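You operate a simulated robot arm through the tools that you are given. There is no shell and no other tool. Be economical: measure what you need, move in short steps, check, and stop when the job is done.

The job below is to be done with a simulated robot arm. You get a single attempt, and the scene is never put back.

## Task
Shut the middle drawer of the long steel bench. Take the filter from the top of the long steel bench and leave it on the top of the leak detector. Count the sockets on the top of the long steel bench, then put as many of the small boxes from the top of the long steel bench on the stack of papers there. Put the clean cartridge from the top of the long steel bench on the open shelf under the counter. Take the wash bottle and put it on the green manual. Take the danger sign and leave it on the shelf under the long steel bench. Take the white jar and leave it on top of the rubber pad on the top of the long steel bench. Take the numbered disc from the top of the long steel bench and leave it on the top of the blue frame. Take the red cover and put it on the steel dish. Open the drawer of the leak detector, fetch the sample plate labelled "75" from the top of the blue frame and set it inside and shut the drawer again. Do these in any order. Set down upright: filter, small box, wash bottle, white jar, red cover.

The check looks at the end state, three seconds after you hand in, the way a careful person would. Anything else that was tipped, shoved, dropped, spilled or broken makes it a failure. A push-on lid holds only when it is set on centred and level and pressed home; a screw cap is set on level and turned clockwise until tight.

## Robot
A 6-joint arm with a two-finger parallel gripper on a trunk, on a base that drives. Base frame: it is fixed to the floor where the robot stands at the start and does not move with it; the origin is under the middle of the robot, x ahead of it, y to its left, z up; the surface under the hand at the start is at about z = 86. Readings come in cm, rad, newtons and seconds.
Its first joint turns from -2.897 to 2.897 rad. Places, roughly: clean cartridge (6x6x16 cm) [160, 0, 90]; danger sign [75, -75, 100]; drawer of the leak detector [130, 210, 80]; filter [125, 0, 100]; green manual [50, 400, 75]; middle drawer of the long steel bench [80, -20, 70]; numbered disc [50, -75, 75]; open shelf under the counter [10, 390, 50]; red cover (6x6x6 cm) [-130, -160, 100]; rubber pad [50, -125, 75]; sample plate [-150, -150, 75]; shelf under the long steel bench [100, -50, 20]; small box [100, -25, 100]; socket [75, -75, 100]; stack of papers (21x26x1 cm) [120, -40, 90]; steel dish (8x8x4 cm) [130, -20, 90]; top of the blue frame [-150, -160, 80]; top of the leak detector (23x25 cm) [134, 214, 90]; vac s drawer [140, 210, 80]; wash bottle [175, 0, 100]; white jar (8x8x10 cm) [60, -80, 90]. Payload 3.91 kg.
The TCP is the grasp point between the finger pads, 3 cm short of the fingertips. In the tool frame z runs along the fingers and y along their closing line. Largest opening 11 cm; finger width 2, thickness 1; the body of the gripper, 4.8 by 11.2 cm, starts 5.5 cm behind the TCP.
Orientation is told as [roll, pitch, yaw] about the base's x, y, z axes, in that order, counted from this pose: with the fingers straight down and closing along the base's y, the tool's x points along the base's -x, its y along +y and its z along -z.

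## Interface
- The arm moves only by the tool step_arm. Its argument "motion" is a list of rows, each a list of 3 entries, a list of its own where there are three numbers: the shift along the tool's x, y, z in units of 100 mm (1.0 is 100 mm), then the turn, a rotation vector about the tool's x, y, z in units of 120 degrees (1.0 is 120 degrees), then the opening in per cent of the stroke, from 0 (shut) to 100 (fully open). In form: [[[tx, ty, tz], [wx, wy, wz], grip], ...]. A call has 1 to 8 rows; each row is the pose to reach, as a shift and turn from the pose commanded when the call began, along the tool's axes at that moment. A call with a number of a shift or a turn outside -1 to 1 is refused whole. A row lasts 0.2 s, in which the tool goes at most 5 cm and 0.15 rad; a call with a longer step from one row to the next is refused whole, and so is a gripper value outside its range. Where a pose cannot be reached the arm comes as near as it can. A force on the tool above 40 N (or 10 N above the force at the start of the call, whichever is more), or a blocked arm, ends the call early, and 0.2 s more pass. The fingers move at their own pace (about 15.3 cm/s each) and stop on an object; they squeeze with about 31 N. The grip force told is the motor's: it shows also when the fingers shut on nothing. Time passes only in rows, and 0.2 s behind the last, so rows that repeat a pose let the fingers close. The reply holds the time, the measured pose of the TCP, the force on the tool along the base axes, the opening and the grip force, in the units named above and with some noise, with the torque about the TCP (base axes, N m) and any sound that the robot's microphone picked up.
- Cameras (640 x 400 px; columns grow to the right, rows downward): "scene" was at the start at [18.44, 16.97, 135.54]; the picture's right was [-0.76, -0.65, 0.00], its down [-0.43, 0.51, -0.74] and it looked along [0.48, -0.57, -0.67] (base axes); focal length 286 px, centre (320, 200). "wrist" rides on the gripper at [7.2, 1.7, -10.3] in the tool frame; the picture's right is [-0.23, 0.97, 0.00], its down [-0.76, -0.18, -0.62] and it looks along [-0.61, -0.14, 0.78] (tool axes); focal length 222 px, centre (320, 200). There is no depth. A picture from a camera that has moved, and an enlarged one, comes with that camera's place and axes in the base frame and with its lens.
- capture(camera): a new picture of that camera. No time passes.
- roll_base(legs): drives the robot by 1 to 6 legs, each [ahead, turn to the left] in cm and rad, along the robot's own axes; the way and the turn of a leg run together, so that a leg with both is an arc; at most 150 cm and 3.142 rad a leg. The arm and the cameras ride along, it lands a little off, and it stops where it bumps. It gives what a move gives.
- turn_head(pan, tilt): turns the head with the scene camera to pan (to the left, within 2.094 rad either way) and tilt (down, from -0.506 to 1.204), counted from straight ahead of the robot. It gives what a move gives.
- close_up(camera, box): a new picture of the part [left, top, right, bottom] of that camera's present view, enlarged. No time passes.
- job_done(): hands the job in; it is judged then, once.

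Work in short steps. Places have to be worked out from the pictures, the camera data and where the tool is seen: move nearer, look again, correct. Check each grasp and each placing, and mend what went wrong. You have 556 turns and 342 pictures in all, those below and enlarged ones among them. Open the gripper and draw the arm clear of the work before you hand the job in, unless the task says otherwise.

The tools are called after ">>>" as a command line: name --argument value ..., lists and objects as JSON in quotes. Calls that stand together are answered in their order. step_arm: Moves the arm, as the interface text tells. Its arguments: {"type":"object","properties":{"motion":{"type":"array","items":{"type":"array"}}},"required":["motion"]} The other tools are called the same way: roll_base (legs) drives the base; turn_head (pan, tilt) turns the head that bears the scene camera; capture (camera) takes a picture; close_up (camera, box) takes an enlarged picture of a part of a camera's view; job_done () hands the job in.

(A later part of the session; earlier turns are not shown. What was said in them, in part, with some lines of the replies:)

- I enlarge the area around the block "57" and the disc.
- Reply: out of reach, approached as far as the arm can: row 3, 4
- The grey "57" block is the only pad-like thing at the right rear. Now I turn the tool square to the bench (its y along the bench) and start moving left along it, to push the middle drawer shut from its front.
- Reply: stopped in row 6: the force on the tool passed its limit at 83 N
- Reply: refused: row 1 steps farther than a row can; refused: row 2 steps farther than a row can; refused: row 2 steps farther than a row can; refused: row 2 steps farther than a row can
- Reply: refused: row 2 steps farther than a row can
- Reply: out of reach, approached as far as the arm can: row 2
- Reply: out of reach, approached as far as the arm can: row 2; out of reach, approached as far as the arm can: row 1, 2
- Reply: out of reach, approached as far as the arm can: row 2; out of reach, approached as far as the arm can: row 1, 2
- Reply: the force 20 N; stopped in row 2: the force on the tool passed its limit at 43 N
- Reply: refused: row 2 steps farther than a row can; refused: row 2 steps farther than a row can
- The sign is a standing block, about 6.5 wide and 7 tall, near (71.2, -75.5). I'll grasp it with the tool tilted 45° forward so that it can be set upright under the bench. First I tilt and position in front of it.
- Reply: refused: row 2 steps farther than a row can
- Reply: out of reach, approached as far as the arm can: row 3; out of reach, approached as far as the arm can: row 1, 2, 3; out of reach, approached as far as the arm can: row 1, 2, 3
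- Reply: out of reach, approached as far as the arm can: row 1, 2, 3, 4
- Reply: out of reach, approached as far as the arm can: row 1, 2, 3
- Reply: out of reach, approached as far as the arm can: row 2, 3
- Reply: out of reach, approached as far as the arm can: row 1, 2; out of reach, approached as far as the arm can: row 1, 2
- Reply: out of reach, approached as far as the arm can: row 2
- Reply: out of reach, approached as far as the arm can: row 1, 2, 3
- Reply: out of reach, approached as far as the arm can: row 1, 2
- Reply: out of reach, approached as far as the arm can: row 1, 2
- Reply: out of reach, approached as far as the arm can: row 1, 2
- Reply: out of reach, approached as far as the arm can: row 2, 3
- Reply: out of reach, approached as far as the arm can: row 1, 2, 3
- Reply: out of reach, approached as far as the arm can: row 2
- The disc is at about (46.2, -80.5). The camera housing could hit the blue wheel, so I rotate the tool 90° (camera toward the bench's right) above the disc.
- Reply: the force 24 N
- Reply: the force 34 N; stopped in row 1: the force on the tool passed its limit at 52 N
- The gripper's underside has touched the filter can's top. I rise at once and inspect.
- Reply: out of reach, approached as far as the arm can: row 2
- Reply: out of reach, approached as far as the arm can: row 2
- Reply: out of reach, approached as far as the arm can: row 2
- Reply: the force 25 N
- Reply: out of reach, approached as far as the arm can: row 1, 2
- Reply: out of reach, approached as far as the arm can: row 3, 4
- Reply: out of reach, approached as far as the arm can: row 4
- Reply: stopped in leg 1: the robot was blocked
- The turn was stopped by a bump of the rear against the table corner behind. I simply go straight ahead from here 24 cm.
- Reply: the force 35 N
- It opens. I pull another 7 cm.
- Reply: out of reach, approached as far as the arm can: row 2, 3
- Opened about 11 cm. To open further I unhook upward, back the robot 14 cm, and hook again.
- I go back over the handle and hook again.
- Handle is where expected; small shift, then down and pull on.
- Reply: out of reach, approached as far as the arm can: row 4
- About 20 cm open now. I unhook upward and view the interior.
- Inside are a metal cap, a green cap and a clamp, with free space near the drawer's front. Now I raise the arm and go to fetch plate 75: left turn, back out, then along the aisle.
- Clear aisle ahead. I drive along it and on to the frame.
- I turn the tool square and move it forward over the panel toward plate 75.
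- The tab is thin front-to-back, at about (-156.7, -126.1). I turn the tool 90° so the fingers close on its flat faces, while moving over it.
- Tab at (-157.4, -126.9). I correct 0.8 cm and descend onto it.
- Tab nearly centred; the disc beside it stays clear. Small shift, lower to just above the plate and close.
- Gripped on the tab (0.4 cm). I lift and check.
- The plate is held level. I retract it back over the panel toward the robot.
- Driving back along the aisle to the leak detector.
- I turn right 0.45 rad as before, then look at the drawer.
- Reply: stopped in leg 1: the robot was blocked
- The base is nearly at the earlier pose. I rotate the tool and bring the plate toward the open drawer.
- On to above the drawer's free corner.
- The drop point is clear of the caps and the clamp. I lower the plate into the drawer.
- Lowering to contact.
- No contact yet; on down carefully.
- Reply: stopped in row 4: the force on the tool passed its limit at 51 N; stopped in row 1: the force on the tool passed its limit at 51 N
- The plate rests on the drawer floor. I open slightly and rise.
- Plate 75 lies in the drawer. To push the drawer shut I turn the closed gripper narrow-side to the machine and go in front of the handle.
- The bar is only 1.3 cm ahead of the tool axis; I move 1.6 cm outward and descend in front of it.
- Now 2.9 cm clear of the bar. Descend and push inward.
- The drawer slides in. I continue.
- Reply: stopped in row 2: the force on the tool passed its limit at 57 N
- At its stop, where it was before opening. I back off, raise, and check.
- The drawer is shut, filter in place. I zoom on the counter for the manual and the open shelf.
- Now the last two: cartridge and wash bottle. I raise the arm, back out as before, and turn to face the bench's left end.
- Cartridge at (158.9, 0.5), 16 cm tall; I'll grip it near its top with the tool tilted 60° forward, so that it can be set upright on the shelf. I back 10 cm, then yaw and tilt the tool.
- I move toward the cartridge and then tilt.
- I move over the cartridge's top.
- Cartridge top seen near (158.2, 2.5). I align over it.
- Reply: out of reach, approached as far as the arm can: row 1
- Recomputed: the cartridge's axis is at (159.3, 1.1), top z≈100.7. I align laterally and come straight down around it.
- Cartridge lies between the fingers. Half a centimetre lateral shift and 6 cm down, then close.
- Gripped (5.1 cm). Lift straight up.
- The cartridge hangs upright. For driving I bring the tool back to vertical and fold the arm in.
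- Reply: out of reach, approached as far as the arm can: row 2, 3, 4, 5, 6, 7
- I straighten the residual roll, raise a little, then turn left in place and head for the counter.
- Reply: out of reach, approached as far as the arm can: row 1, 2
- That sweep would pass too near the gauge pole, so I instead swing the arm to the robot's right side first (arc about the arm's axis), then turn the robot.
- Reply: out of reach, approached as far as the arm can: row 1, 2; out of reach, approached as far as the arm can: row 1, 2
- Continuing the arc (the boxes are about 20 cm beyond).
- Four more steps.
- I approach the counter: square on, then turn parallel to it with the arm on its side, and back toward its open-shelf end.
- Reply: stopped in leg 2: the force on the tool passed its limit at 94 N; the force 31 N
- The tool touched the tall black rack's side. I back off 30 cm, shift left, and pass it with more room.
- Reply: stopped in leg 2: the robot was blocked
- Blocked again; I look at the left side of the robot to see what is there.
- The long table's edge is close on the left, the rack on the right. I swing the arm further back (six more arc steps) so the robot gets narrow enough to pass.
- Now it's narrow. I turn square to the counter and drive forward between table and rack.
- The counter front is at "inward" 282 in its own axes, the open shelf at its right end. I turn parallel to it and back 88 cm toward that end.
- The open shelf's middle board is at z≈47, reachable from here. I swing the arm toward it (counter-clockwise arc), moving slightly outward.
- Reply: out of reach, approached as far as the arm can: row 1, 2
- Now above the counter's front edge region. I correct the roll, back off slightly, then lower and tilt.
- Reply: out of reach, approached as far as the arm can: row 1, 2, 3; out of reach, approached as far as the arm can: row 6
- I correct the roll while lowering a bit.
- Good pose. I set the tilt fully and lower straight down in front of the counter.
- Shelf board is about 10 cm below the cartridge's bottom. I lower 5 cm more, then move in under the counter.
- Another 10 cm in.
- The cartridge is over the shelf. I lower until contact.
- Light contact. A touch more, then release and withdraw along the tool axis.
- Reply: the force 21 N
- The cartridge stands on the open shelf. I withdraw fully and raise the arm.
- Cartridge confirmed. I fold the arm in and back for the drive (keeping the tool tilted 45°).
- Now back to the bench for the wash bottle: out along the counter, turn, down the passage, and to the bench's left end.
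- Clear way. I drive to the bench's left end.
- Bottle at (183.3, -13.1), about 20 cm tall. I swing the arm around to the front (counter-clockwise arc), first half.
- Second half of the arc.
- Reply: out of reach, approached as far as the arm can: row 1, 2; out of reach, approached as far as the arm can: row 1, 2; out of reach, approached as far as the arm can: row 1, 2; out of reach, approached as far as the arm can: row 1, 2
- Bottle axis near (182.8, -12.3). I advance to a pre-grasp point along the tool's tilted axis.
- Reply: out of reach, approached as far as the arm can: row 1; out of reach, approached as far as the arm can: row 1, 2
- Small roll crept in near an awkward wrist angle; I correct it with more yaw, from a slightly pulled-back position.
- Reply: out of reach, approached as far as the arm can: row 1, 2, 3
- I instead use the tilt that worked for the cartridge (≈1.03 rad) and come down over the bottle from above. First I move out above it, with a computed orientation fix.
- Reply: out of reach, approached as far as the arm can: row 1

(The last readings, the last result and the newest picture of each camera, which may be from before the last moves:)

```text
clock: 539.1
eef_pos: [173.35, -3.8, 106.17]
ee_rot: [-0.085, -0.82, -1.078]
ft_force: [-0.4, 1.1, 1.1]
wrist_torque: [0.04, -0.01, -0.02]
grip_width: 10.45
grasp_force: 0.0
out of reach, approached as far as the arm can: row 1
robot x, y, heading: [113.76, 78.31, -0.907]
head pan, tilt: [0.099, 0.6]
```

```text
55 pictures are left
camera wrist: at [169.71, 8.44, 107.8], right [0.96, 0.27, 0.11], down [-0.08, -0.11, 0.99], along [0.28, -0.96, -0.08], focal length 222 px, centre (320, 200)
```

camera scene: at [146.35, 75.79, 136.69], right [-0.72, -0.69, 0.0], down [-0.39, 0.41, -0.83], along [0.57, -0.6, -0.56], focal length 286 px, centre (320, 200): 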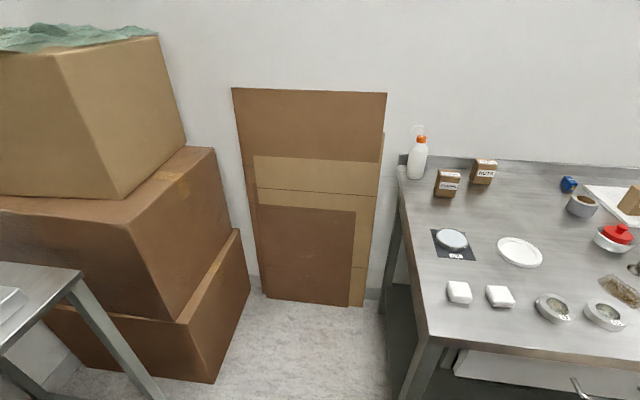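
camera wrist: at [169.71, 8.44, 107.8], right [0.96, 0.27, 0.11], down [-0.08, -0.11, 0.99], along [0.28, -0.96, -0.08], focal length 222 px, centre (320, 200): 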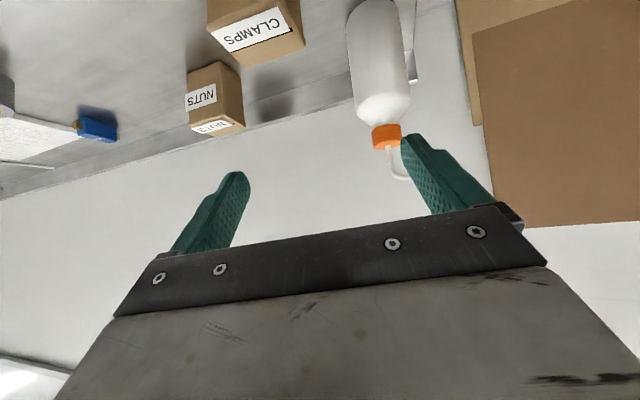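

Bottle axis refined to about (182.5, -10.2). To keep clear of its nozzle I back off, shift sideways to line up, and lower a little before advancing.

>>> step_arm --motion '[[[0.28, 0.25, -0.01], [-0.02, 0, 0], 95], [[0.565, 0.5, -0.02], [-0.04, 0, 0], 95]]'

>>> capture --camera "wrist"

```text
clock: 539.7
eef_pos: [176.19, 1.93, 101.88]
ee_rot: [0.008, -0.818, -1.084]
ft_force: [-0.1, -0.4, -0.8]
wrist_torque: [-0.05, 0.02, 0.02]
grip_width: 10.45
grasp_force: 0.1
robot x, y, heading: [113.46, 78.1, -0.91]
head pan, tilt: [0.099, 0.6]
```

```text
54 pictures are left
camera wrist: at [171.73, 13.95, 103.6], right [0.93, 0.32, 0.17], down [-0.13, -0.14, 0.98], along [0.34, -0.94, -0.09], focal length 222 px, centre (320, 200)
```

wrist: 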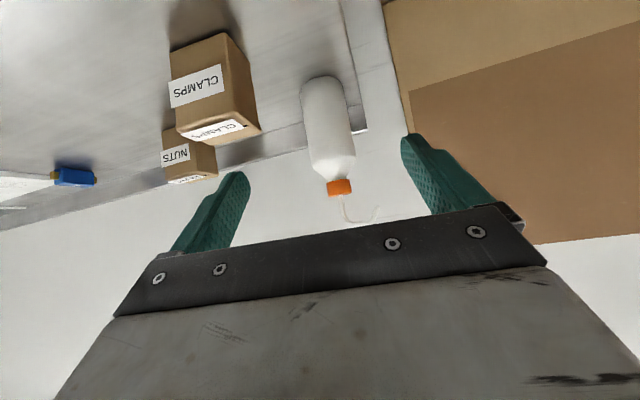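

Nicely lined up: bottle at (183.5, -10.6). I advance halfway.

>>> step_arm --motion '[[[-0.1, 0.015, 0.38], [0, 0, 0], 90], [[-0.195, 0.03, 0.765], [0, 0, 0], 90]]'

>>> capture --camera "wrist"

>>> close_up --camera "scene" --box '[380, 90, 540, 210]'

```text
clock: 540.3
eef_pos: [179.73, -4.01, 98.18]
ee_rot: [0.008, -0.819, -1.083]
ft_force: [0.0, 0.5, 0.7]
wrist_torque: [0.07, 0.0, -0.03]
grip_width: 9.91
grasp_force: 0.0
robot x, y, heading: [113.73, 78.3, -0.904]
head pan, tilt: [0.099, 0.6]
```

```text
53 pictures are left
camera wrist: at [175.35, 7.96, 99.89], right [0.93, 0.32, 0.17], down [-0.13, -0.14, 0.98], along [0.34, -0.94, -0.09], focal length 222 px, centre (320, 200)
```

wrist: 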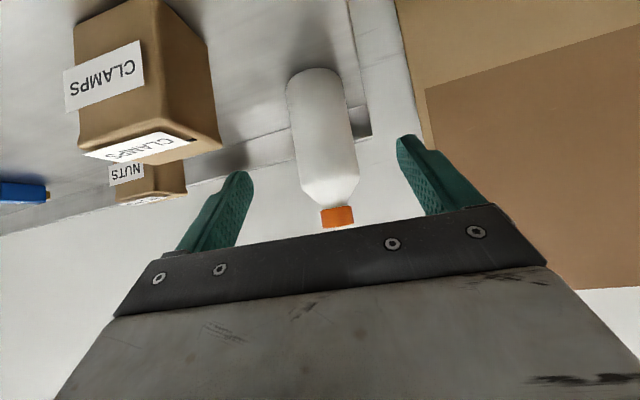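

```text
3.33 times, centred on (460, 150) of scene
camera zoom: at [146.33, 75.83, 136.7], right [-0.72, -0.69, 0.0], down [-0.39, 0.41, -0.83], along [0.57, -0.6, -0.56], focal length 954 px, centre (-147, 367)
```

zoom: 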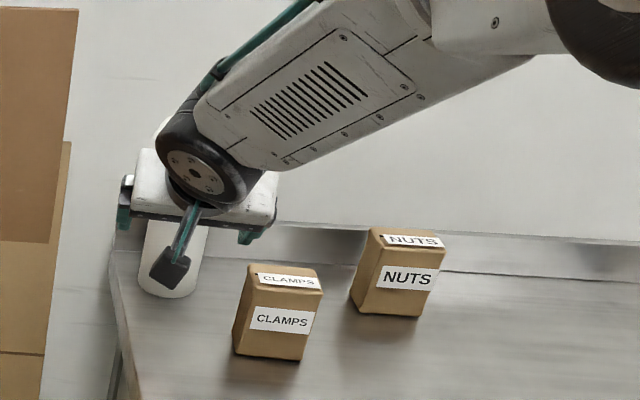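

Aligned; advance the rest and close.

>>> step_arm --motion '[[[-0.1, 0, 0.38], [0, 0, 0], 90], [[-0.195, 0, 0.765], [0, 0, 0], 90]]'

>>> step_arm --motion '[[[0, 0, 0], [0, 0, 0], 20], [[0, 0, 0], [0, 0, 0], 20], [[0, 0, 0], [0, 0, 0], 20]]'

>>> capture --camera "wrist"

```text
clock: 540.9
eef_pos: [183.05, -9.97, 94.36]
ee_rot: [0.01, -0.821, -1.084]
ft_force: [0.0, -0.2, 0.0]
wrist_torque: [0.04, 0.03, -0.02]
grip_width: 9.92
grasp_force: 0.0
robot x, y, heading: [113.55, 78.04, -0.907]
head pan, tilt: [0.099, 0.6]
```

```text
clock: 541.7
eef_pos: [183.0, -10.08, 94.37]
ee_rot: [0.008, -0.819, -1.086]
ft_force: [0.3, -0.8, 0.4]
wrist_torque: [0.0, 0.0, -0.03]
grip_width: 5.84
grasp_force: 30.9
robot x, y, heading: [113.81, 78.18, -0.906]
head pan, tilt: [0.099, 0.6]
```

```text
51 pictures are left
camera wrist: at [178.58, 1.89, 96.0], right [0.93, 0.32, 0.17], down [-0.13, -0.14, 0.98], along [0.34, -0.94, -0.09], focal length 222 px, centre (320, 200)
```

wrist: 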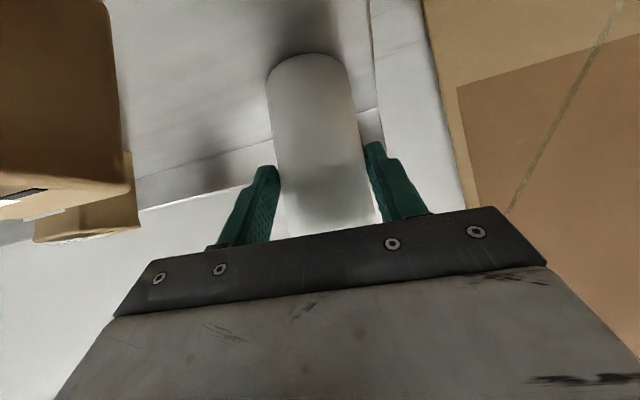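

Bottle held (5.8 cm). I lift it straight up, then retract.

>>> step_arm --motion '[[[-0.15, 0, -0.14], [0, 0, 0], 20], [[-0.45, 0, -0.42], [0, 0, 0], 20], [[-0.73, 0, -0.68], [0, 0, 0], 20]]'

>>> step_arm --motion '[[[0.15, 0, -0.45], [0, 0, 0], 20], [[0.3, 0, -0.9], [0, 0, 0], 20]]'

>>> step_arm --motion '[[[0.3, 0, -0.33], [0, 0, 0], 20], [[0.6, 0, -0.66], [0, 0, 0], 20]]'

>>> step_arm --motion '[[[0.3, 0, -0.33], [0, 0, 0], 20], [[0.6, 0, -0.66], [0, 0, 0], 20]]'

>>> capture --camera "scene"

```text
clock: 542.5
eef_pos: [182.94, -10.07, 103.88]
ee_rot: [0.007, -0.814, -1.085]
ft_force: [0.3, 0.0, -2.5]
wrist_torque: [0.04, 0.06, 0.01]
grip_width: 5.88
grasp_force: 31.3
robot x, y, heading: [113.76, 78.13, -0.905]
head pan, tilt: [0.099, 0.6]
```

```text
clock: 543.1
eef_pos: [178.84, -2.57, 108.03]
ee_rot: [0.008, -0.815, -1.084]
ft_force: [0.1, -1.4, -3.7]
wrist_torque: [0.01, -0.01, -0.01]
grip_width: 5.86
grasp_force: 31.3
robot x, y, heading: [113.91, 78.43, -0.907]
head pan, tilt: [0.099, 0.6]
```

```text
clock: 543.7
eef_pos: [174.64, 5.36, 108.14]
ee_rot: [0.006, -0.817, -1.086]
ft_force: [-0.3, -0.6, -2.8]
wrist_torque: [0.03, 0.03, 0.01]
grip_width: 5.83
grasp_force: 30.4
robot x, y, heading: [114.02, 78.51, -0.907]
head pan, tilt: [0.099, 0.6]
```

```text
clock: 544.3
eef_pos: [170.39, 13.21, 108.23]
ee_rot: [0.009, -0.816, -1.086]
ft_force: [0.3, 0.1, -3.1]
wrist_torque: [0.06, -0.01, -0.06]
grip_width: 5.84
grasp_force: 31.1
robot x, y, heading: [113.77, 78.35, -0.908]
head pan, tilt: [0.099, 0.6]
```

```text
50 pictures are left
camera scene: at [146.4, 75.73, 136.68], right [-0.72, -0.69, 0.0], down [-0.39, 0.41, -0.82], along [0.57, -0.6, -0.57], focal length 286 px, centre (320, 200)
```

scene: 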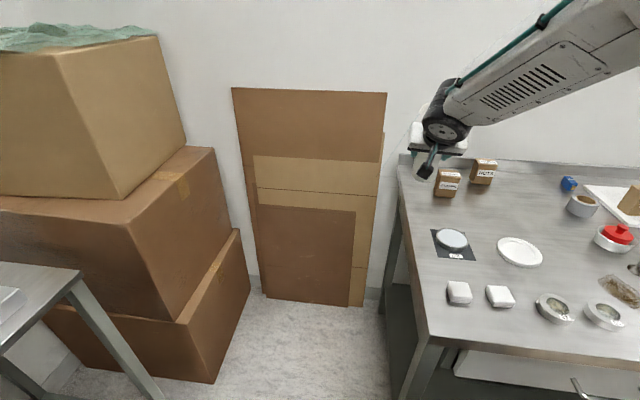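

Bottle is clear. I pull in a bit more and start the clockwise swing to carry it beside/behind the robot.

>>> step_arm --motion '[[[0.02, 0, -0.39], [0, 0, 0], 20], [[0.04, 0, -0.78], [0, 0, 0], 20]]'

>>> step_arm --motion '[[[-0.054, -0.448, 0.057], [0.0278, 0, 0.0262], 20], [[-0.108, -0.896, 0.114], [0.0556, 0, 0.0523], 20]]'

>>> step_arm --motion '[[[-0.054, -0.448, 0.057], [0.0278, 0, 0.0262], 20], [[-0.108, -0.896, 0.114], [0.0556, 0, 0.0523], 20]]'

>>> step_arm --motion '[[[-0.054, -0.448, 0.057], [0.0278, 0, 0.0262], 20], [[-0.108, -0.896, 0.114], [0.0556, 0, 0.0523], 20]]'

>>> step_arm --motion '[[[-0.054, -0.448, 0.057], [0.0278, 0, 0.0262], 20], [[-0.108, -0.896, 0.114], [0.0556, 0, 0.0523], 20]]'

>>> step_arm --motion '[[[-0.054, -0.448, 0.057], [0.0278, 0, 0.0262], 20], [[-0.108, -0.896, 0.114], [0.0556, 0, 0.0523], 20]]'

>>> step_arm --motion '[[[-0.054, -0.448, 0.057], [0.0278, 0, 0.0262], 20], [[-0.108, -0.896, 0.114], [0.0556, 0, 0.0523], 20]]'

>>> step_arm --motion '[[[-0.054, -0.448, 0.057], [0.0278, 0, 0.0262], 20], [[-0.108, -0.896, 0.114], [0.0556, 0, 0.0523], 20]]'

```text
clock: 544.9
eef_pos: [167.44, 18.44, 113.38]
ee_rot: [0.007, -0.818, -1.084]
ft_force: [-0.8, -1.1, -2.3]
wrist_torque: [0.02, 0.03, -0.01]
grip_width: 5.84
grasp_force: 31.4
robot x, y, heading: [113.45, 78.12, -0.907]
head pan, tilt: [0.099, 0.6]
```

```text
clock: 545.5
eef_pos: [160.3, 12.76, 113.4]
ee_rot: [0.01, -0.816, -1.247]
ft_force: [0.3, -0.2, -2.7]
wrist_torque: [0.03, 0.03, 0.01]
grip_width: 5.84
grasp_force: 30.8
robot x, y, heading: [113.42, 78.16, -0.909]
head pan, tilt: [0.099, 0.6]
```

```text
clock: 546.1
eef_pos: [152.28, 8.52, 113.38]
ee_rot: [0.01, -0.815, -1.405]
ft_force: [0.7, -0.3, -2.0]
wrist_torque: [0.06, 0.02, 0.0]
grip_width: 5.84
grasp_force: 30.8
robot x, y, heading: [113.85, 77.54, -0.908]
head pan, tilt: [0.099, 0.6]
```

```text
clock: 546.7
eef_pos: [143.77, 5.41, 113.47]
ee_rot: [0.008, -0.814, -1.566]
ft_force: [-0.3, -0.4, -2.0]
wrist_torque: [0.06, 0.02, -0.04]
grip_width: 5.81
grasp_force: 31.1
robot x, y, heading: [113.68, 78.24, -0.909]
head pan, tilt: [0.099, 0.6]
```

```text
clock: 547.3
eef_pos: [134.87, 3.65, 113.27]
ee_rot: [0.008, -0.813, -1.725]
ft_force: [0.4, -0.1, -2.3]
wrist_torque: [0.03, -0.01, -0.02]
grip_width: 5.84
grasp_force: 31.3
robot x, y, heading: [113.99, 78.14, -0.905]
head pan, tilt: [0.099, 0.6]
```

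```text
clock: 547.9
eef_pos: [125.74, 3.54, 113.36]
ee_rot: [0.01, -0.814, -1.885]
ft_force: [0.4, 0.1, -1.8]
wrist_torque: [0.05, -0.02, -0.05]
grip_width: 5.83
grasp_force: 31.4
robot x, y, heading: [113.75, 78.14, -0.904]
head pan, tilt: [0.099, 0.6]
```

```text
clock: 548.5
eef_pos: [116.71, 4.67, 113.33]
ee_rot: [0.008, -0.812, -2.045]
ft_force: [0.0, 0.7, -2.0]
wrist_torque: [0.02, -0.04, 0.0]
grip_width: 5.84
grasp_force: 31.2
robot x, y, heading: [113.39, 78.4, -0.905]
head pan, tilt: [0.099, 0.6]
```

```text
clock: 549.1
eef_pos: [108.05, 7.25, 113.04]
ee_rot: [0.004, -0.81, -2.203]
ft_force: [0.5, -0.3, -2.1]
wrist_torque: [0.05, -0.05, 0.01]
grip_width: 5.83
grasp_force: 31.0
robot x, y, heading: [113.73, 78.1, -0.911]
head pan, tilt: [0.099, 0.6]
```

Continuing, raising slightly.

>>> step_arm --motion '[[[-0.079, -0.448, 0.033], [0.0278, 0, 0.0262], 20], [[-0.158, -0.896, 0.066], [0.0556, 0, 0.0523], 20]]'

>>> step_arm --motion '[[[-0.079, -0.448, 0.033], [0.0278, 0, 0.0262], 20], [[-0.158, -0.896, 0.066], [0.0556, 0, 0.0523], 20]]'

>>> step_arm --motion '[[[-0.079, -0.448, 0.033], [0.0278, 0, 0.0262], 20], [[-0.158, -0.896, 0.066], [0.0556, 0, 0.0523], 20]]'

>>> step_arm --motion '[[[-0.079, -0.448, 0.033], [0.0278, 0, 0.0262], 20], [[-0.158, -0.896, 0.066], [0.0556, 0, 0.0523], 20]]'

>>> step_arm --motion '[[[-0.079, -0.448, 0.033], [0.0278, 0, 0.0262], 20], [[-0.158, -0.896, 0.066], [0.0556, 0, 0.0523], 20]]'

>>> step_arm --motion '[[[-0.079, -0.448, 0.033], [0.0278, 0, 0.0262], 20], [[-0.158, -0.896, 0.066], [0.0556, 0, 0.0523], 20]]'

>>> step_arm --motion '[[[-0.079, -0.448, 0.033], [0.0278, 0, 0.0262], 20], [[-0.158, -0.896, 0.066], [0.0556, 0, 0.0523], 20]]'

>>> capture --camera "wrist"

```text
clock: 549.7
eef_pos: [99.96, 11.35, 113.95]
ee_rot: [0.008, -0.812, -2.364]
ft_force: [0.4, 0.2, -1.3]
wrist_torque: [0.05, -0.04, 0.01]
grip_width: 5.8
grasp_force: 31.0
robot x, y, heading: [113.69, 78.27, -0.91]
head pan, tilt: [0.099, 0.6]
```

```text
clock: 550.3
eef_pos: [92.53, 16.52, 114.51]
ee_rot: [0.005, -0.811, -2.522]
ft_force: [0.9, 0.2, -2.4]
wrist_torque: [0.04, -0.01, -0.01]
grip_width: 5.82
grasp_force: 30.9
robot x, y, heading: [113.54, 77.66, -0.908]
head pan, tilt: [0.099, 0.6]
```

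```text
clock: 550.9
eef_pos: [85.98, 22.89, 115.13]
ee_rot: [0.004, -0.81, -2.682]
ft_force: [0.6, 0.4, -1.6]
wrist_torque: [0.04, -0.03, -0.01]
grip_width: 5.84
grasp_force: 31.0
robot x, y, heading: [113.08, 78.07, -0.908]
head pan, tilt: [0.099, 0.6]
```

```text
clock: 551.5
eef_pos: [80.59, 30.25, 115.76]
ee_rot: [0.002, -0.808, -2.84]
ft_force: [-0.3, 0.0, -2.1]
wrist_torque: [0.02, -0.03, -0.03]
grip_width: 5.86
grasp_force: 30.8
robot x, y, heading: [113.74, 77.84, -0.906]
head pan, tilt: [0.099, 0.6]
```

```text
clock: 552.1
eef_pos: [76.35, 38.21, 116.42]
ee_rot: [0.001, -0.811, -2.999]
ft_force: [0.3, 1.0, -2.0]
wrist_torque: [0.02, -0.09, -0.01]
grip_width: 5.83
grasp_force: 30.3
robot x, y, heading: [114.17, 78.0, -0.911]
head pan, tilt: [0.099, 0.6]
```

```text
clock: 552.7
eef_pos: [73.56, 46.83, 117.21]
ee_rot: [-0.002, -0.81, 3.128]
ft_force: [0.7, -0.3, -2.5]
wrist_torque: [-0.01, -0.04, 0.03]
grip_width: 5.82
grasp_force: 30.9
robot x, y, heading: [113.76, 78.06, -0.911]
head pan, tilt: [0.099, 0.6]
```

```text
clock: 553.3
eef_pos: [72.17, 55.76, 117.79]
ee_rot: [-0.002, -0.811, 2.968]
ft_force: [0.5, -0.3, -1.5]
wrist_torque: [0.0, -0.07, -0.03]
grip_width: 5.81
grasp_force: 31.3
robot x, y, heading: [114.0, 78.09, -0.905]
head pan, tilt: [0.099, 0.6]
```

```text
49 pictures are left
camera wrist: at [84.21, 52.07, 119.57], right [-0.33, -0.93, 0.16], down [-0.04, 0.19, 0.98], along [-0.94, 0.31, -0.1], focal length 222 px, centre (320, 200)
```

wrist: 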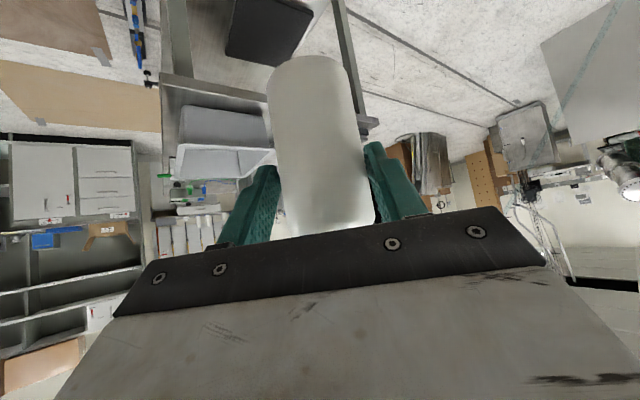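

Three more steps, then back up slightly, turn around and drive toward the counter.

>>> step_arm --motion '[[[-0.054, -0.448, 0.057], [0.0278, 0, 0.0262], 20], [[-0.108, -0.896, 0.114], [0.0556, 0, 0.0523], 20]]'

>>> step_arm --motion '[[[-0.054, -0.448, 0.057], [0.0278, 0, 0.0262], 20], [[-0.108, -0.896, 0.114], [0.0556, 0, 0.0523], 20]]'

>>> step_arm --motion '[[[-0.054, -0.448, 0.057], [0.0278, 0, 0.0262], 20], [[-0.108, -0.896, 0.114], [0.0556, 0, 0.0523], 20]]'

>>> roll_base --legs '[[-8, 0], [0, 3.04], [95, 0]]'

>>> turn_head --pan 0 --tilt 0.6

>>> capture --camera "scene"

```text
clock: 553.9
eef_pos: [72.24, 64.92, 117.73]
ee_rot: [-0.004, -0.808, 2.807]
ft_force: [0.3, 0.5, -3.1]
wrist_torque: [-0.05, -0.02, -0.02]
grip_width: 5.84
grasp_force: 31.1
robot x, y, heading: [113.54, 77.81, -0.906]
head pan, tilt: [0.099, 0.6]
```

```text
clock: 554.5
eef_pos: [73.66, 74.08, 117.81]
ee_rot: [-0.005, -0.809, 2.65]
ft_force: [0.5, 0.4, -2.8]
wrist_torque: [-0.02, -0.05, -0.02]
grip_width: 5.81
grasp_force: 30.8
robot x, y, heading: [113.8, 77.87, -0.906]
head pan, tilt: [0.099, 0.6]
```

```text
clock: 555.1
eef_pos: [76.68, 82.59, 117.86]
ee_rot: [-0.005, -0.814, 2.49]
ft_force: [0.6, 0.0, -2.2]
wrist_torque: [-0.03, -0.05, -0.02]
grip_width: 5.82
grasp_force: 30.9
robot x, y, heading: [113.62, 77.99, -0.911]
head pan, tilt: [0.099, 0.6]
```

```text
clock: 567.8
eef_pos: [96.47, 156.43, 117.94]
ee_rot: [-0.005, -0.812, -0.77]
ft_force: [0.1, -0.3, -3.1]
wrist_torque: [0.05, 0.03, 0.01]
grip_width: 5.83
grasp_force: 31.1
robot x, y, heading: [59.83, 165.26, 2.121]
head pan, tilt: [0.099, 0.6]
```

```text
clock: 568.4
eef_pos: [96.56, 156.41, 117.84]
ee_rot: [-0.005, -0.811, -0.77]
ft_force: [-0.4, 1.0, -1.9]
wrist_torque: [0.0, 0.07, 0.03]
grip_width: 5.8
grasp_force: 30.9
robot x, y, heading: [60.36, 165.26, 2.116]
head pan, tilt: [0.0, 0.6]
```

```text
48 pictures are left
camera scene: at [28.7, 171.59, 136.69], right [0.85, 0.52, 0.0], down [0.29, -0.48, -0.83], along [-0.43, 0.71, -0.56], focal length 286 px, centre (320, 200)
```

scene: 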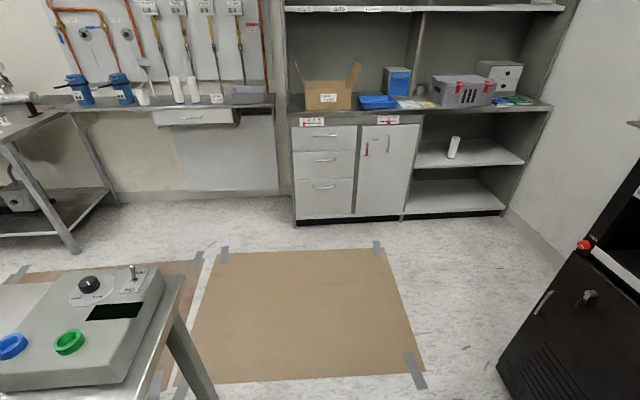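

I continue: square to the counter, forward, then sidestep right 58 cm (turn, drive, turn back).

>>> roll_base --legs '[[0, 0.096], [129, 0], [0, -1.571]]'

>>> capture --camera "scene"

```text
clock: 579.2
eef_pos: [-21.83, 231.17, 117.92]
ee_rot: [-0.005, -0.812, -2.235]
ft_force: [-0.6, 0.0, -1.6]
wrist_torque: [0.09, -0.02, -0.02]
grip_width: 5.84
grasp_force: 31.1
robot x, y, heading: [-16.89, 268.29, 0.657]
head pan, tilt: [0.0, 0.6]
```

```text
47 pictures are left
camera scene: at [-13.63, 300.11, 136.69], right [0.61, -0.8, 0.0], down [-0.45, -0.34, -0.83], along [0.66, 0.5, -0.56], focal length 286 px, centre (320, 200)
```

scene: 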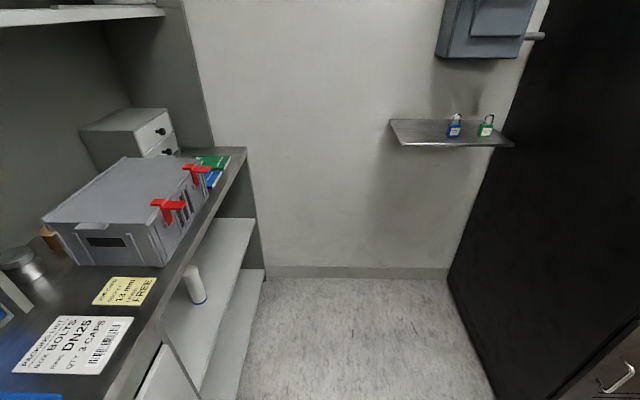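

Clear. Forward 56 cm and turn to face the counter.

>>> roll_base --legs '[[56, 0], [0, 1.557]]'

>>> turn_head --pan -0.5 --tilt 0.7

>>> capture --camera "scene"

```text
clock: 586.3
eef_pos: [64.75, 296.78, 117.86]
ee_rot: [-0.005, -0.811, -0.672]
ft_force: [0.2, 0.8, -2.0]
wrist_torque: [0.05, 0.05, -0.01]
grip_width: 5.83
grasp_force: 30.8
robot x, y, heading: [27.46, 302.15, 2.216]
head pan, tilt: [0.0, 0.6]
```

```text
clock: 587.2
eef_pos: [64.75, 296.82, 117.9]
ee_rot: [-0.006, -0.812, -0.672]
ft_force: [0.2, 0.1, -2.4]
wrist_torque: [0.03, 0.06, -0.03]
grip_width: 5.83
grasp_force: 31.1
robot x, y, heading: [27.94, 302.15, 2.212]
head pan, tilt: [-0.499, 0.7]
```

```text
46 pictures are left
camera scene: at [-0.04, 306.66, 135.83], right [0.99, 0.14, 0.0], down [0.09, -0.64, -0.77], along [-0.11, 0.76, -0.64], focal length 286 px, centre (320, 200)
```

scene: 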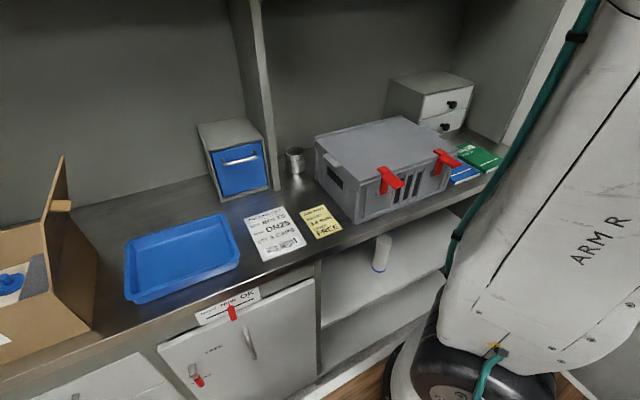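

The manual is at about (40, 397). I swing the arm around to the front right (counter-clockwise).

>>> step_arm --motion '[[[0.095, 0.434, -0.1], [-0.0278, 0, -0.0263], 20], [[0.189, 0.868, -0.199], [-0.0555, 0, -0.0526], 20]]'

>>> step_arm --motion '[[[0.095, 0.434, -0.1], [-0.0278, 0, -0.0263], 20], [[0.189, 0.868, -0.199], [-0.0555, 0, -0.0526], 20]]'

>>> step_arm --motion '[[[0.095, 0.434, -0.1], [-0.0278, 0, -0.0263], 20], [[0.189, 0.868, -0.199], [-0.0555, 0, -0.0526], 20]]'

>>> step_arm --motion '[[[0.095, 0.434, -0.1], [-0.0278, 0, -0.0263], 20], [[0.189, 0.868, -0.199], [-0.0555, 0, -0.0526], 20]]'

>>> step_arm --motion '[[[0.095, 0.434, -0.1], [-0.0278, 0, -0.0263], 20], [[0.189, 0.868, -0.199], [-0.0555, 0, -0.0526], 20]]'

>>> step_arm --motion '[[[0.095, 0.434, -0.1], [-0.0278, 0, -0.0263], 20], [[0.189, 0.868, -0.199], [-0.0555, 0, -0.0526], 20]]'

>>> step_arm --motion '[[[0.095, 0.434, -0.1], [-0.0278, 0, -0.0263], 20], [[0.189, 0.868, -0.199], [-0.0555, 0, -0.0526], 20]]'

>>> capture --camera "wrist"

```text
clock: 587.8
eef_pos: [68.15, 305.33, 117.88]
ee_rot: [-0.006, -0.809, -0.511]
ft_force: [-0.2, -0.1, -2.8]
wrist_torque: [0.07, 0.04, 0.0]
grip_width: 5.85
grasp_force: 31.9
robot x, y, heading: [27.66, 302.04, 2.214]
head pan, tilt: [-0.499, 0.7]
```

```text
clock: 588.4
eef_pos: [69.91, 314.06, 117.78]
ee_rot: [-0.005, -0.809, -0.352]
ft_force: [-0.8, -0.7, -2.1]
wrist_torque: [0.05, 0.03, -0.03]
grip_width: 5.83
grasp_force: 31.1
robot x, y, heading: [27.75, 302.23, 2.216]
head pan, tilt: [-0.499, 0.7]
```

```text
clock: 589.0
eef_pos: [70.45, 323.32, 117.8]
ee_rot: [-0.004, -0.811, -0.193]
ft_force: [-0.6, -0.7, -1.8]
wrist_torque: [0.0, 0.09, 0.02]
grip_width: 5.83
grasp_force: 31.1
robot x, y, heading: [27.57, 302.01, 2.214]
head pan, tilt: [-0.499, 0.7]
```

```text
clock: 589.6
eef_pos: [69.51, 332.41, 117.76]
ee_rot: [-0.002, -0.809, -0.034]
ft_force: [0.0, 0.4, -1.8]
wrist_torque: [0.01, 0.07, 0.03]
grip_width: 5.83
grasp_force: 30.8
robot x, y, heading: [27.69, 302.13, 2.212]
head pan, tilt: [-0.499, 0.7]
```

```text
clock: 590.2
eef_pos: [66.99, 341.07, 117.6]
ee_rot: [-0.001, -0.809, 0.126]
ft_force: [-0.4, -0.4, -1.8]
wrist_torque: [0.0, 0.06, 0.01]
grip_width: 5.83
grasp_force: 31.1
robot x, y, heading: [27.87, 302.1, 2.215]
head pan, tilt: [-0.499, 0.7]
```

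```text
clock: 590.8
eef_pos: [63.4, 349.27, 117.71]
ee_rot: [0.0, -0.811, 0.286]
ft_force: [0.0, 0.1, -2.2]
wrist_torque: [0.0, 0.09, 0.06]
grip_width: 5.81
grasp_force: 31.2
robot x, y, heading: [27.73, 301.93, 2.215]
head pan, tilt: [-0.499, 0.7]
```

```text
clock: 591.4
eef_pos: [58.2, 356.82, 117.59]
ee_rot: [0.0, -0.808, 0.446]
ft_force: [-0.2, -0.5, -1.8]
wrist_torque: [-0.02, 0.04, 0.0]
grip_width: 5.84
grasp_force: 31.1
robot x, y, heading: [27.76, 301.85, 2.215]
head pan, tilt: [-0.499, 0.7]
```

```text
45 pictures are left
camera wrist: at [46.18, 353.16, 119.53], right [-0.28, 0.95, 0.16], down [0.14, -0.13, 0.98], along [0.95, 0.3, -0.1], focal length 222 px, centre (320, 200)
```

wrist: 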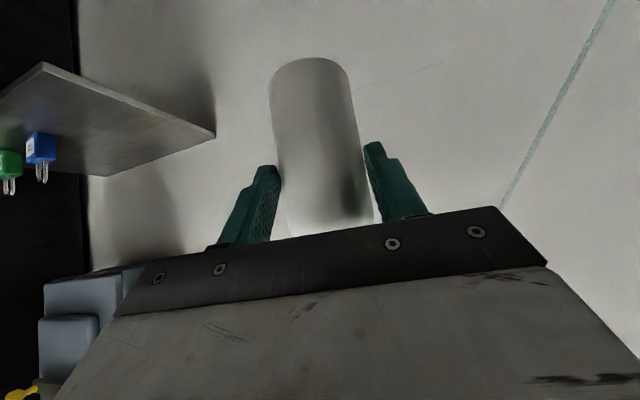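

Now I move the bottle toward the manual while turning the tool to point inward over the counter.

>>> step_arm --motion '[[[-0.006, 0.33, 0.007], [-0.0335, 0, -0.0318], 20], [[-0.013, 0.66, 0.013], [-0.067, 0, -0.0635], 20], [[-0.019, 0.984, 0.02], [-0.1005, 0, -0.0953], 20]]'

>>> step_arm --motion '[[[-0.078, 0.323, 0.082], [-0.0335, 0, -0.0318], 20], [[-0.156, 0.647, 0.165], [-0.067, 0, -0.0635], 20], [[-0.234, 0.97, 0.247], [-0.1005, 0, -0.0953], 20]]'

>>> step_arm --motion '[[[-0.1, 0.293, 0.19], [-0.0335, 0, -0.0318], 20], [[-0.2, 0.587, 0.38], [-0.067, 0, -0.0635], 20], [[-0.3, 0.88, 0.57], [-0.1005, 0, -0.0953], 20]]'

>>> capture --camera "wrist"

>>> capture --camera "scene"

```text
clock: 592.2
eef_pos: [54.21, 365.9, 117.65]
ee_rot: [0.002, -0.808, 0.734]
ft_force: [-0.2, -0.7, -1.5]
wrist_torque: [-0.03, 0.05, 0.0]
grip_width: 5.81
grasp_force: 31.4
robot x, y, heading: [27.9, 302.0, 2.215]
head pan, tilt: [-0.499, 0.7]
```

```text
clock: 593.0
eef_pos: [50.28, 375.44, 117.7]
ee_rot: [0.002, -0.808, 1.025]
ft_force: [-0.1, -0.5, -1.5]
wrist_torque: [-0.05, 0.05, -0.03]
grip_width: 5.8
grasp_force: 31.3
robot x, y, heading: [27.65, 302.03, 2.212]
head pan, tilt: [-0.499, 0.7]
```

```text
clock: 593.8
eef_pos: [45.99, 385.31, 115.97]
ee_rot: [0.004, -0.811, 1.313]
ft_force: [-0.4, -0.6, -1.5]
wrist_torque: [-0.07, 0.02, -0.01]
grip_width: 5.82
grasp_force: 30.3
robot x, y, heading: [27.81, 301.93, 2.211]
head pan, tilt: [-0.499, 0.7]
```

```text
44 pictures are left
camera wrist: at [41.23, 373.75, 117.84], right [-0.9, 0.4, 0.17], down [0.19, 0.03, 0.98], along [0.39, 0.92, -0.1], focal length 222 px, centre (320, 200)
```

wrist: 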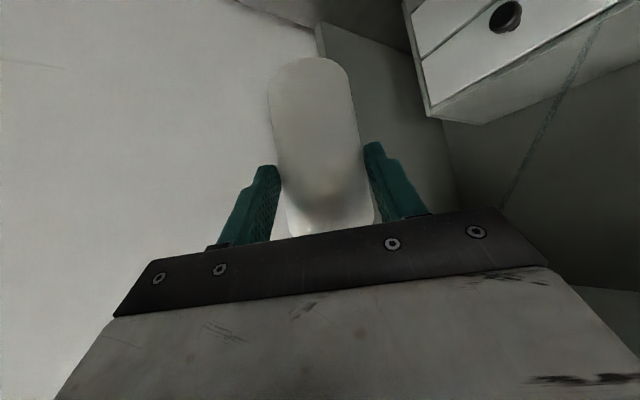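

```text
43 pictures are left
camera scene: at [-0.03, 306.64, 135.83], right [0.99, 0.14, 0.0], down [0.09, -0.64, -0.77], along [-0.11, 0.76, -0.64], focal length 286 px, centre (320, 200)
```

scene: 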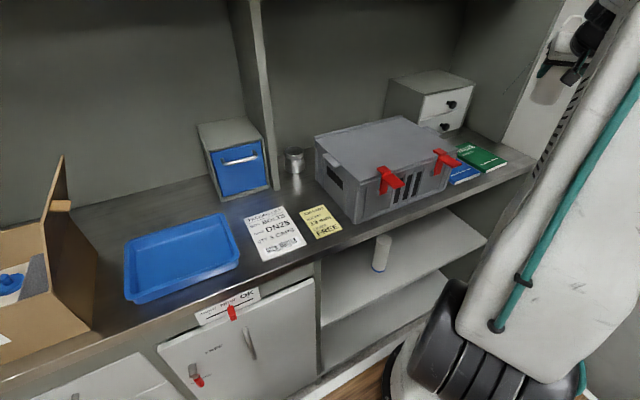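

I zoom on the manual for its corners.

>>> close_up --camera "scene" --box '[420, 120, 560, 210]'

```text
4.44 times, centred on (490, 165) of scene
camera zoom: at [-0.03, 306.64, 135.83], right [0.99, 0.14, 0.0], down [0.09, -0.64, -0.77], along [-0.11, 0.76, -0.64], focal length 1272 px, centre (-436, 356)
```

zoom: 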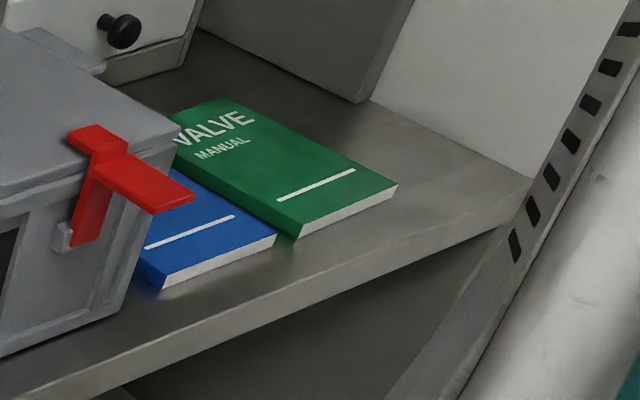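

Manual: about 10.4 × 15.5 cm, centre (41, 398.5), top z≈85. I bring the bottle above it.

>>> step_arm --motion '[[[0.03, 0.167, 0.367], [-0.05, 0, -0.0475], 20], [[0.06, 0.335, 0.735], [-0.1, 0, -0.095], 20]]'

>>> step_arm --motion '[[[0.005, 0.09, 0.395], [0, 0, 0], 20], [[0.01, 0.18, 0.79], [0, 0, 0], 20]]'

>>> close_up --camera "scene" --box '[400, 70, 600, 230]'

>>> capture --camera "wrist"

```text
clock: 594.4
eef_pos: [43.9, 390.84, 110.62]
ee_rot: [0.003, -0.81, 1.601]
ft_force: [-0.8, -1.0, -1.1]
wrist_torque: [-0.07, -0.01, -0.03]
grip_width: 5.75
grasp_force: 30.4
robot x, y, heading: [27.59, 302.1, 2.215]
head pan, tilt: [-0.499, 0.7]
```

```text
clock: 595.0
eef_pos: [41.96, 396.6, 105.06]
ee_rot: [0.002, -0.812, 1.601]
ft_force: [0.9, -0.3, -2.1]
wrist_torque: [-0.09, 0.0, 0.02]
grip_width: 5.79
grasp_force: 30.8
robot x, y, heading: [27.55, 302.16, 2.218]
head pan, tilt: [-0.499, 0.7]
```

```text
2.50 times, centred on (500, 150) of scene
camera zoom: at [-0.02, 306.64, 135.83], right [0.99, 0.14, 0.0], down [0.09, -0.64, -0.77], along [-0.11, 0.76, -0.64], focal length 716 px, centre (-130, 325)
```

zoom: 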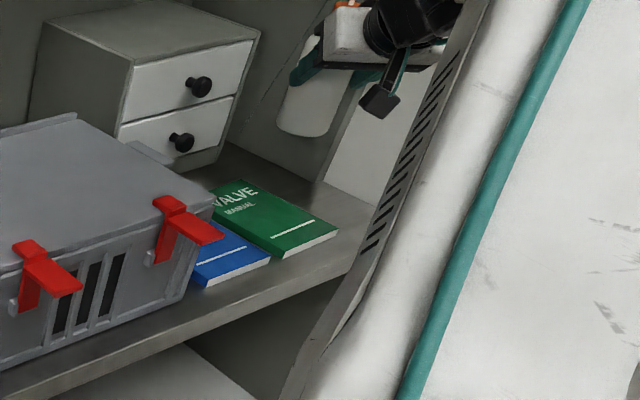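

```text
40 pictures are left
camera wrist: at [40.72, 384.09, 106.84], right [-0.98, 0.12, 0.17], down [0.18, 0.08, 0.98], along [0.11, 0.99, -0.1], focal length 222 px, centre (320, 200)
```

wrist: 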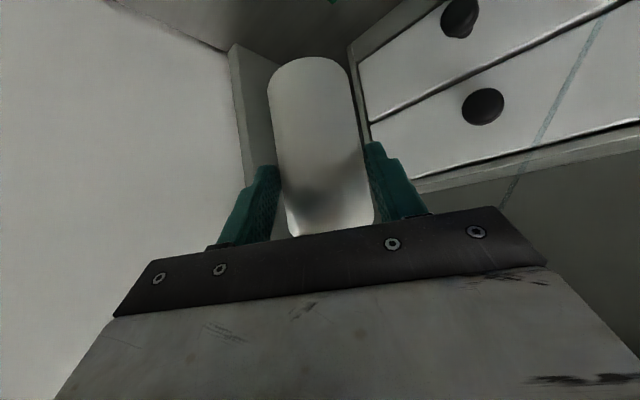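

The bottle is above the manual. I lower it.

>>> step_arm --motion '[[[0.22, 0, 0.21], [0, 0, 0], 20], [[0.45, 0, 0.43], [0, 0, 0], 20], [[0.65, 0, 0.62], [0, 0, 0], 20]]'

>>> close_up --camera "scene" --box '[420, 90, 560, 210]'

```text
clock: 595.8
eef_pos: [41.98, 396.54, 96.04]
ee_rot: [0.005, -0.81, 1.6]
ft_force: [-0.4, -0.3, -0.4]
wrist_torque: [-0.07, -0.01, -0.02]
grip_width: 5.81
grasp_force: 30.0
robot x, y, heading: [27.9, 301.91, 2.219]
head pan, tilt: [-0.499, 0.7]
```

```text
3.33 times, centred on (490, 150) of scene
camera zoom: at [-0.03, 306.66, 135.83], right [0.99, 0.14, 0.0], down [0.09, -0.64, -0.76], along [-0.11, 0.76, -0.64], focal length 954 px, centre (-247, 367)
```

zoom: 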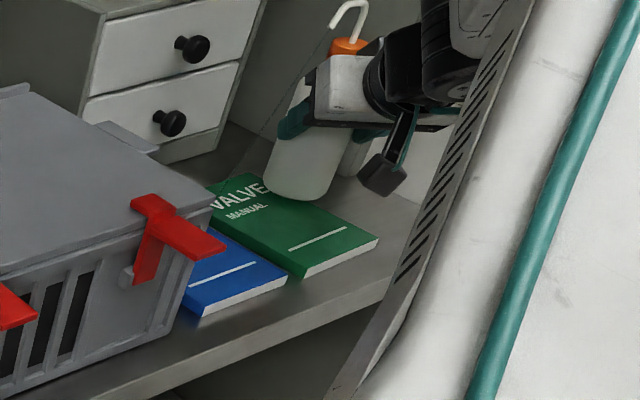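

Slightly right of the manual's middle; I shift 1.5 cm left, then lower to contact.

>>> step_arm --motion '[[[0.03, 0.06, -0.03], [0, 0, 0], 20], [[0.058, 0.12, -0.062], [0, 0, 0], 20]]'

>>> step_arm --motion '[[[0.06, 0, 0.055], [0, 0, 0], 20], [[0.11, 0, 0.105], [0, 0, 0], 20], [[0.15, 0, 0.14], [0, 0, 0], 20], [[0.19, 0, 0.18], [0, 0, 0], 20], [[0.225, 0, 0.213], [0, 0, 0], 20]]'

>>> close_up --camera "scene" --box '[420, 90, 560, 210]'

```text
clock: 596.4
eef_pos: [40.71, 395.5, 96.17]
ee_rot: [0.005, -0.81, 1.6]
ft_force: [0.4, 0.0, -1.9]
wrist_torque: [-0.06, 0.01, 0.0]
grip_width: 5.8
grasp_force: 30.5
robot x, y, heading: [27.86, 301.75, 2.213]
head pan, tilt: [-0.499, 0.7]
```

```text
clock: 597.6
eef_pos: [40.73, 395.45, 92.96]
ee_rot: [0.003, -0.81, 1.6]
ft_force: [0.0, -4.5, 22.7]
wrist_torque: [0.59, 0.02, 0.0]
grip_width: 5.79
grasp_force: 31.3
robot x, y, heading: [28.13, 301.82, 2.212]
head pan, tilt: [-0.499, 0.7]
```

```text
3.33 times, centred on (490, 150) of scene
camera zoom: at [-0.05, 306.56, 135.83], right [0.99, 0.14, 0.0], down [0.09, -0.64, -0.77], along [-0.11, 0.76, -0.64], focal length 954 px, centre (-247, 367)
```

zoom: 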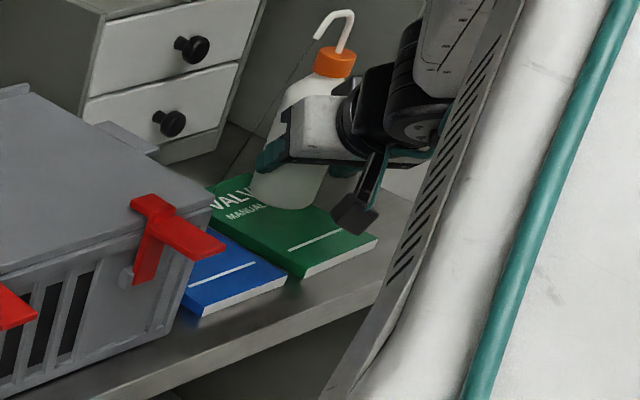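

Standing on the manual (contact). I release and withdraw along the tool axis.

>>> step_arm --motion '[[[0, 0, 0], [0, 0, 0], 90], [[0, 0, 0], [0, 0, 0], 90], [[0.05, 0, -0.2], [0, 0, 0], 90], [[0.1, 0, -0.5], [0, 0, 0], 90], [[0.15, 0, -0.9], [0, 0, 0], 90]]'

>>> step_arm --motion '[[[0, 0, -0.45], [0, 0, 0], 90], [[0, 0, -0.9], [0, 0, 0], 90]]'

>>> capture --camera "wrist"

>>> close_up --camera "scene" --box '[420, 90, 560, 210]'

```text
clock: 598.8
eef_pos: [41.02, 387.98, 97.96]
ee_rot: [0.004, -0.809, 1.6]
ft_force: [-0.1, 0.2, -0.4]
wrist_torque: [0.04, -0.01, 0.0]
grip_width: 9.89
grasp_force: 0.1
robot x, y, heading: [27.76, 302.44, 2.209]
head pan, tilt: [-0.499, 0.7]
```

```text
clock: 599.4
eef_pos: [41.32, 381.38, 104.13]
ee_rot: [0.007, -0.81, 1.6]
ft_force: [-0.5, 0.0, -1.4]
wrist_torque: [-0.03, -0.04, 0.01]
grip_width: 9.9
grasp_force: 0.1
robot x, y, heading: [27.81, 302.29, 2.216]
head pan, tilt: [-0.499, 0.7]
```

```text
37 pictures are left
camera wrist: at [39.97, 368.98, 105.98], right [-0.98, 0.13, 0.17], down [0.18, 0.08, 0.98], along [0.11, 0.99, -0.1], focal length 222 px, centre (320, 200)
```

wrist: 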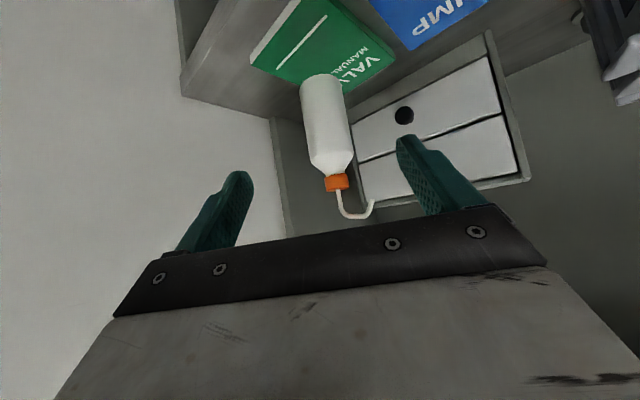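

```text
3.33 times, centred on (490, 150) of scene
camera zoom: at [-0.02, 306.73, 135.83], right [0.99, 0.14, 0.0], down [0.09, -0.64, -0.76], along [-0.11, 0.76, -0.64], focal length 954 px, centre (-247, 367)
```

zoom: 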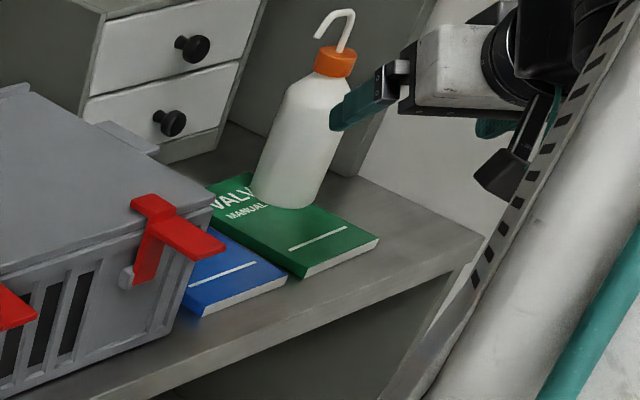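

The wash bottle stands on the green manual. I draw the arm clear of the counter.

>>> step_arm --motion '[[[0, 0, -0.45], [0, 0, 0], 90], [[0, 0, -0.9], [0, 0, 0], 90]]'

>>> step_arm --motion '[[[0.25, 0, -0.35], [0, 0, 0], 90], [[0.5, 0, -0.7], [0, 0, 0], 90]]'

>>> roll_base --legs '[[-8, 0]]'

>>> capture --camera "scene"

```text
clock: 600.0
eef_pos: [41.61, 374.96, 110.22]
ee_rot: [0.004, -0.809, 1.6]
ft_force: [0.2, 0.4, -0.8]
wrist_torque: [-0.01, 0.0, -0.01]
grip_width: 9.9
grasp_force: 0.0
robot x, y, heading: [27.9, 302.39, 2.209]
head pan, tilt: [-0.499, 0.7]
```

```text
clock: 600.6
eef_pos: [41.94, 366.35, 111.46]
ee_rot: [0.005, -0.809, 1.6]
ft_force: [0.4, 0.2, -0.7]
wrist_torque: [0.03, 0.0, 0.01]
grip_width: 9.92
grasp_force: 0.1
robot x, y, heading: [27.85, 302.58, 2.213]
head pan, tilt: [-0.499, 0.7]
```

```text
clock: 601.6
eef_pos: [46.55, 359.95, 111.62]
ee_rot: [0.007, -0.809, 1.601]
ft_force: [0.5, 0.5, -0.6]
wrist_torque: [-0.03, 0.03, 0.02]
grip_width: 9.9
grasp_force: 0.1
robot x, y, heading: [32.25, 295.82, 2.215]
head pan, tilt: [-0.499, 0.7]
```

```text
35 pictures are left
camera scene: at [4.8, 300.2, 135.83], right [0.99, 0.14, 0.0], down [0.09, -0.64, -0.76], along [-0.11, 0.76, -0.64], focal length 286 px, centre (320, 200)
```

scene: 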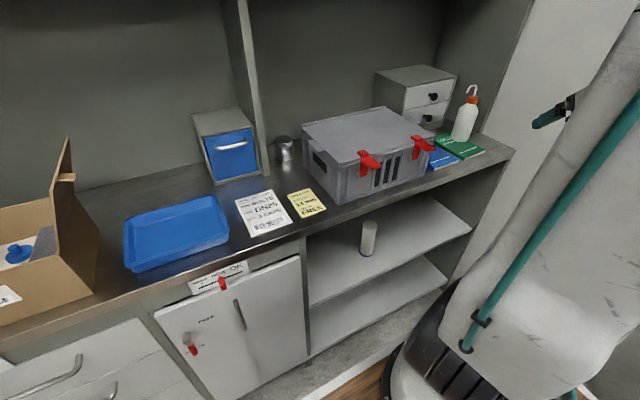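

Everything here is right. A quick look back at the table and rack I brushed, before handing in.

>>> turn_head --pan 2.09 --tilt 0.45

>>> capture --camera "scene"

>>> turn_head --pan -2.09 --tilt 0.45

>>> capture --camera "scene"

```text
clock: 604.0
eef_pos: [46.57, 359.96, 111.58]
ee_rot: [0.006, -0.808, 1.599]
ft_force: [0.6, -0.3, 0.3]
wrist_torque: [0.01, 0.03, 0.01]
grip_width: 9.91
grasp_force: 0.0
robot x, y, heading: [32.56, 295.74, 2.213]
head pan, tilt: [2.089, 0.45]
```

```text
34 pictures are left
camera scene: at [2.36, 283.37, 138.05], right [-0.92, 0.4, 0.0], down [0.17, 0.4, -0.9], along [-0.36, -0.83, -0.44], focal length 286 px, centre (320, 200)
```

scene: 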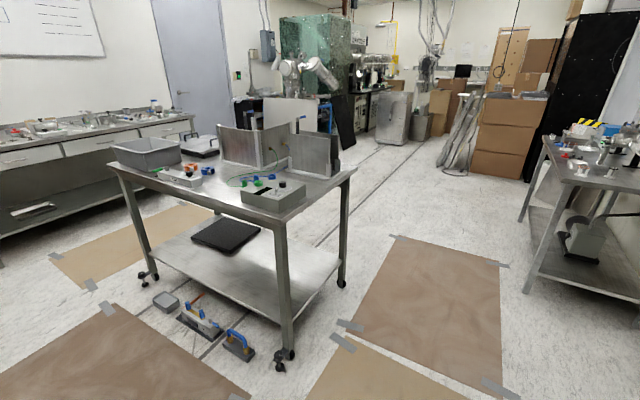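

```text
clock: 607.4
eef_pos: [46.68, 360.19, 111.52]
ee_rot: [0.006, -0.809, 1.6]
ft_force: [-0.1, -0.3, 0.0]
wrist_torque: [-0.01, -0.03, 0.0]
grip_width: 9.9
grasp_force: 0.1
robot x, y, heading: [32.85, 295.43, 2.218]
head pan, tilt: [-2.089, 0.45]
```

```text
33 pictures are left
camera scene: at [15.14, 292.94, 138.05], right [0.12, -0.99, 0.0], down [-0.43, -0.05, -0.9], along [0.89, 0.11, -0.44], focal length 286 px, centre (320, 200)
```

scene: 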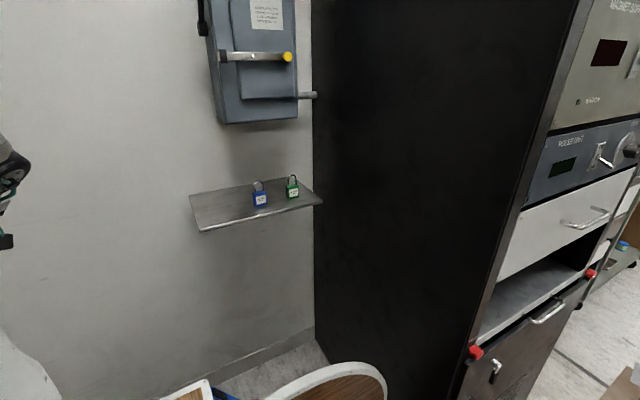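

Table and rack look in order, and the arm is clear. I hand in.

>>> job_done

```text
The job is handed in.
```

I did every part of the job and handed it in; the result of the check has not come back.

- **Middle drawer:** shut, pushed to its stop.
- **Filter:** standing on the leak detector top.
- **Sockets and boxes:** I counted two sockets, so two boxes (PLUGS and BOLTS) stand on the papers.
- **Clean cartridge:** standing on the middle open shelf under the counter.
- **Wash bottle:** standing on the green manual.
- **Danger sign:** standing upright on the shelf under the bench.
- **White jar:** standing on the grey block marked "57". No other pad-like thing was on the bench, so I took that to be the rubber pad.
- **Numbered disc:** the "62" disc, lying on the blue frame top. Other things on the bench also carry numbers; this one fitted best.
- **Red cover:** standing in the steel dish.
- **Sample plate "75":** in the leak detector's drawer, which is shut again.

While moving I made a few unplanned contacts: the gripper pressed on the filter's top while it stood on the bench, the base bumped the wheeled table, and the carried cartridge touched the black rack. Everything looked upright and in place when I checked afterwards.
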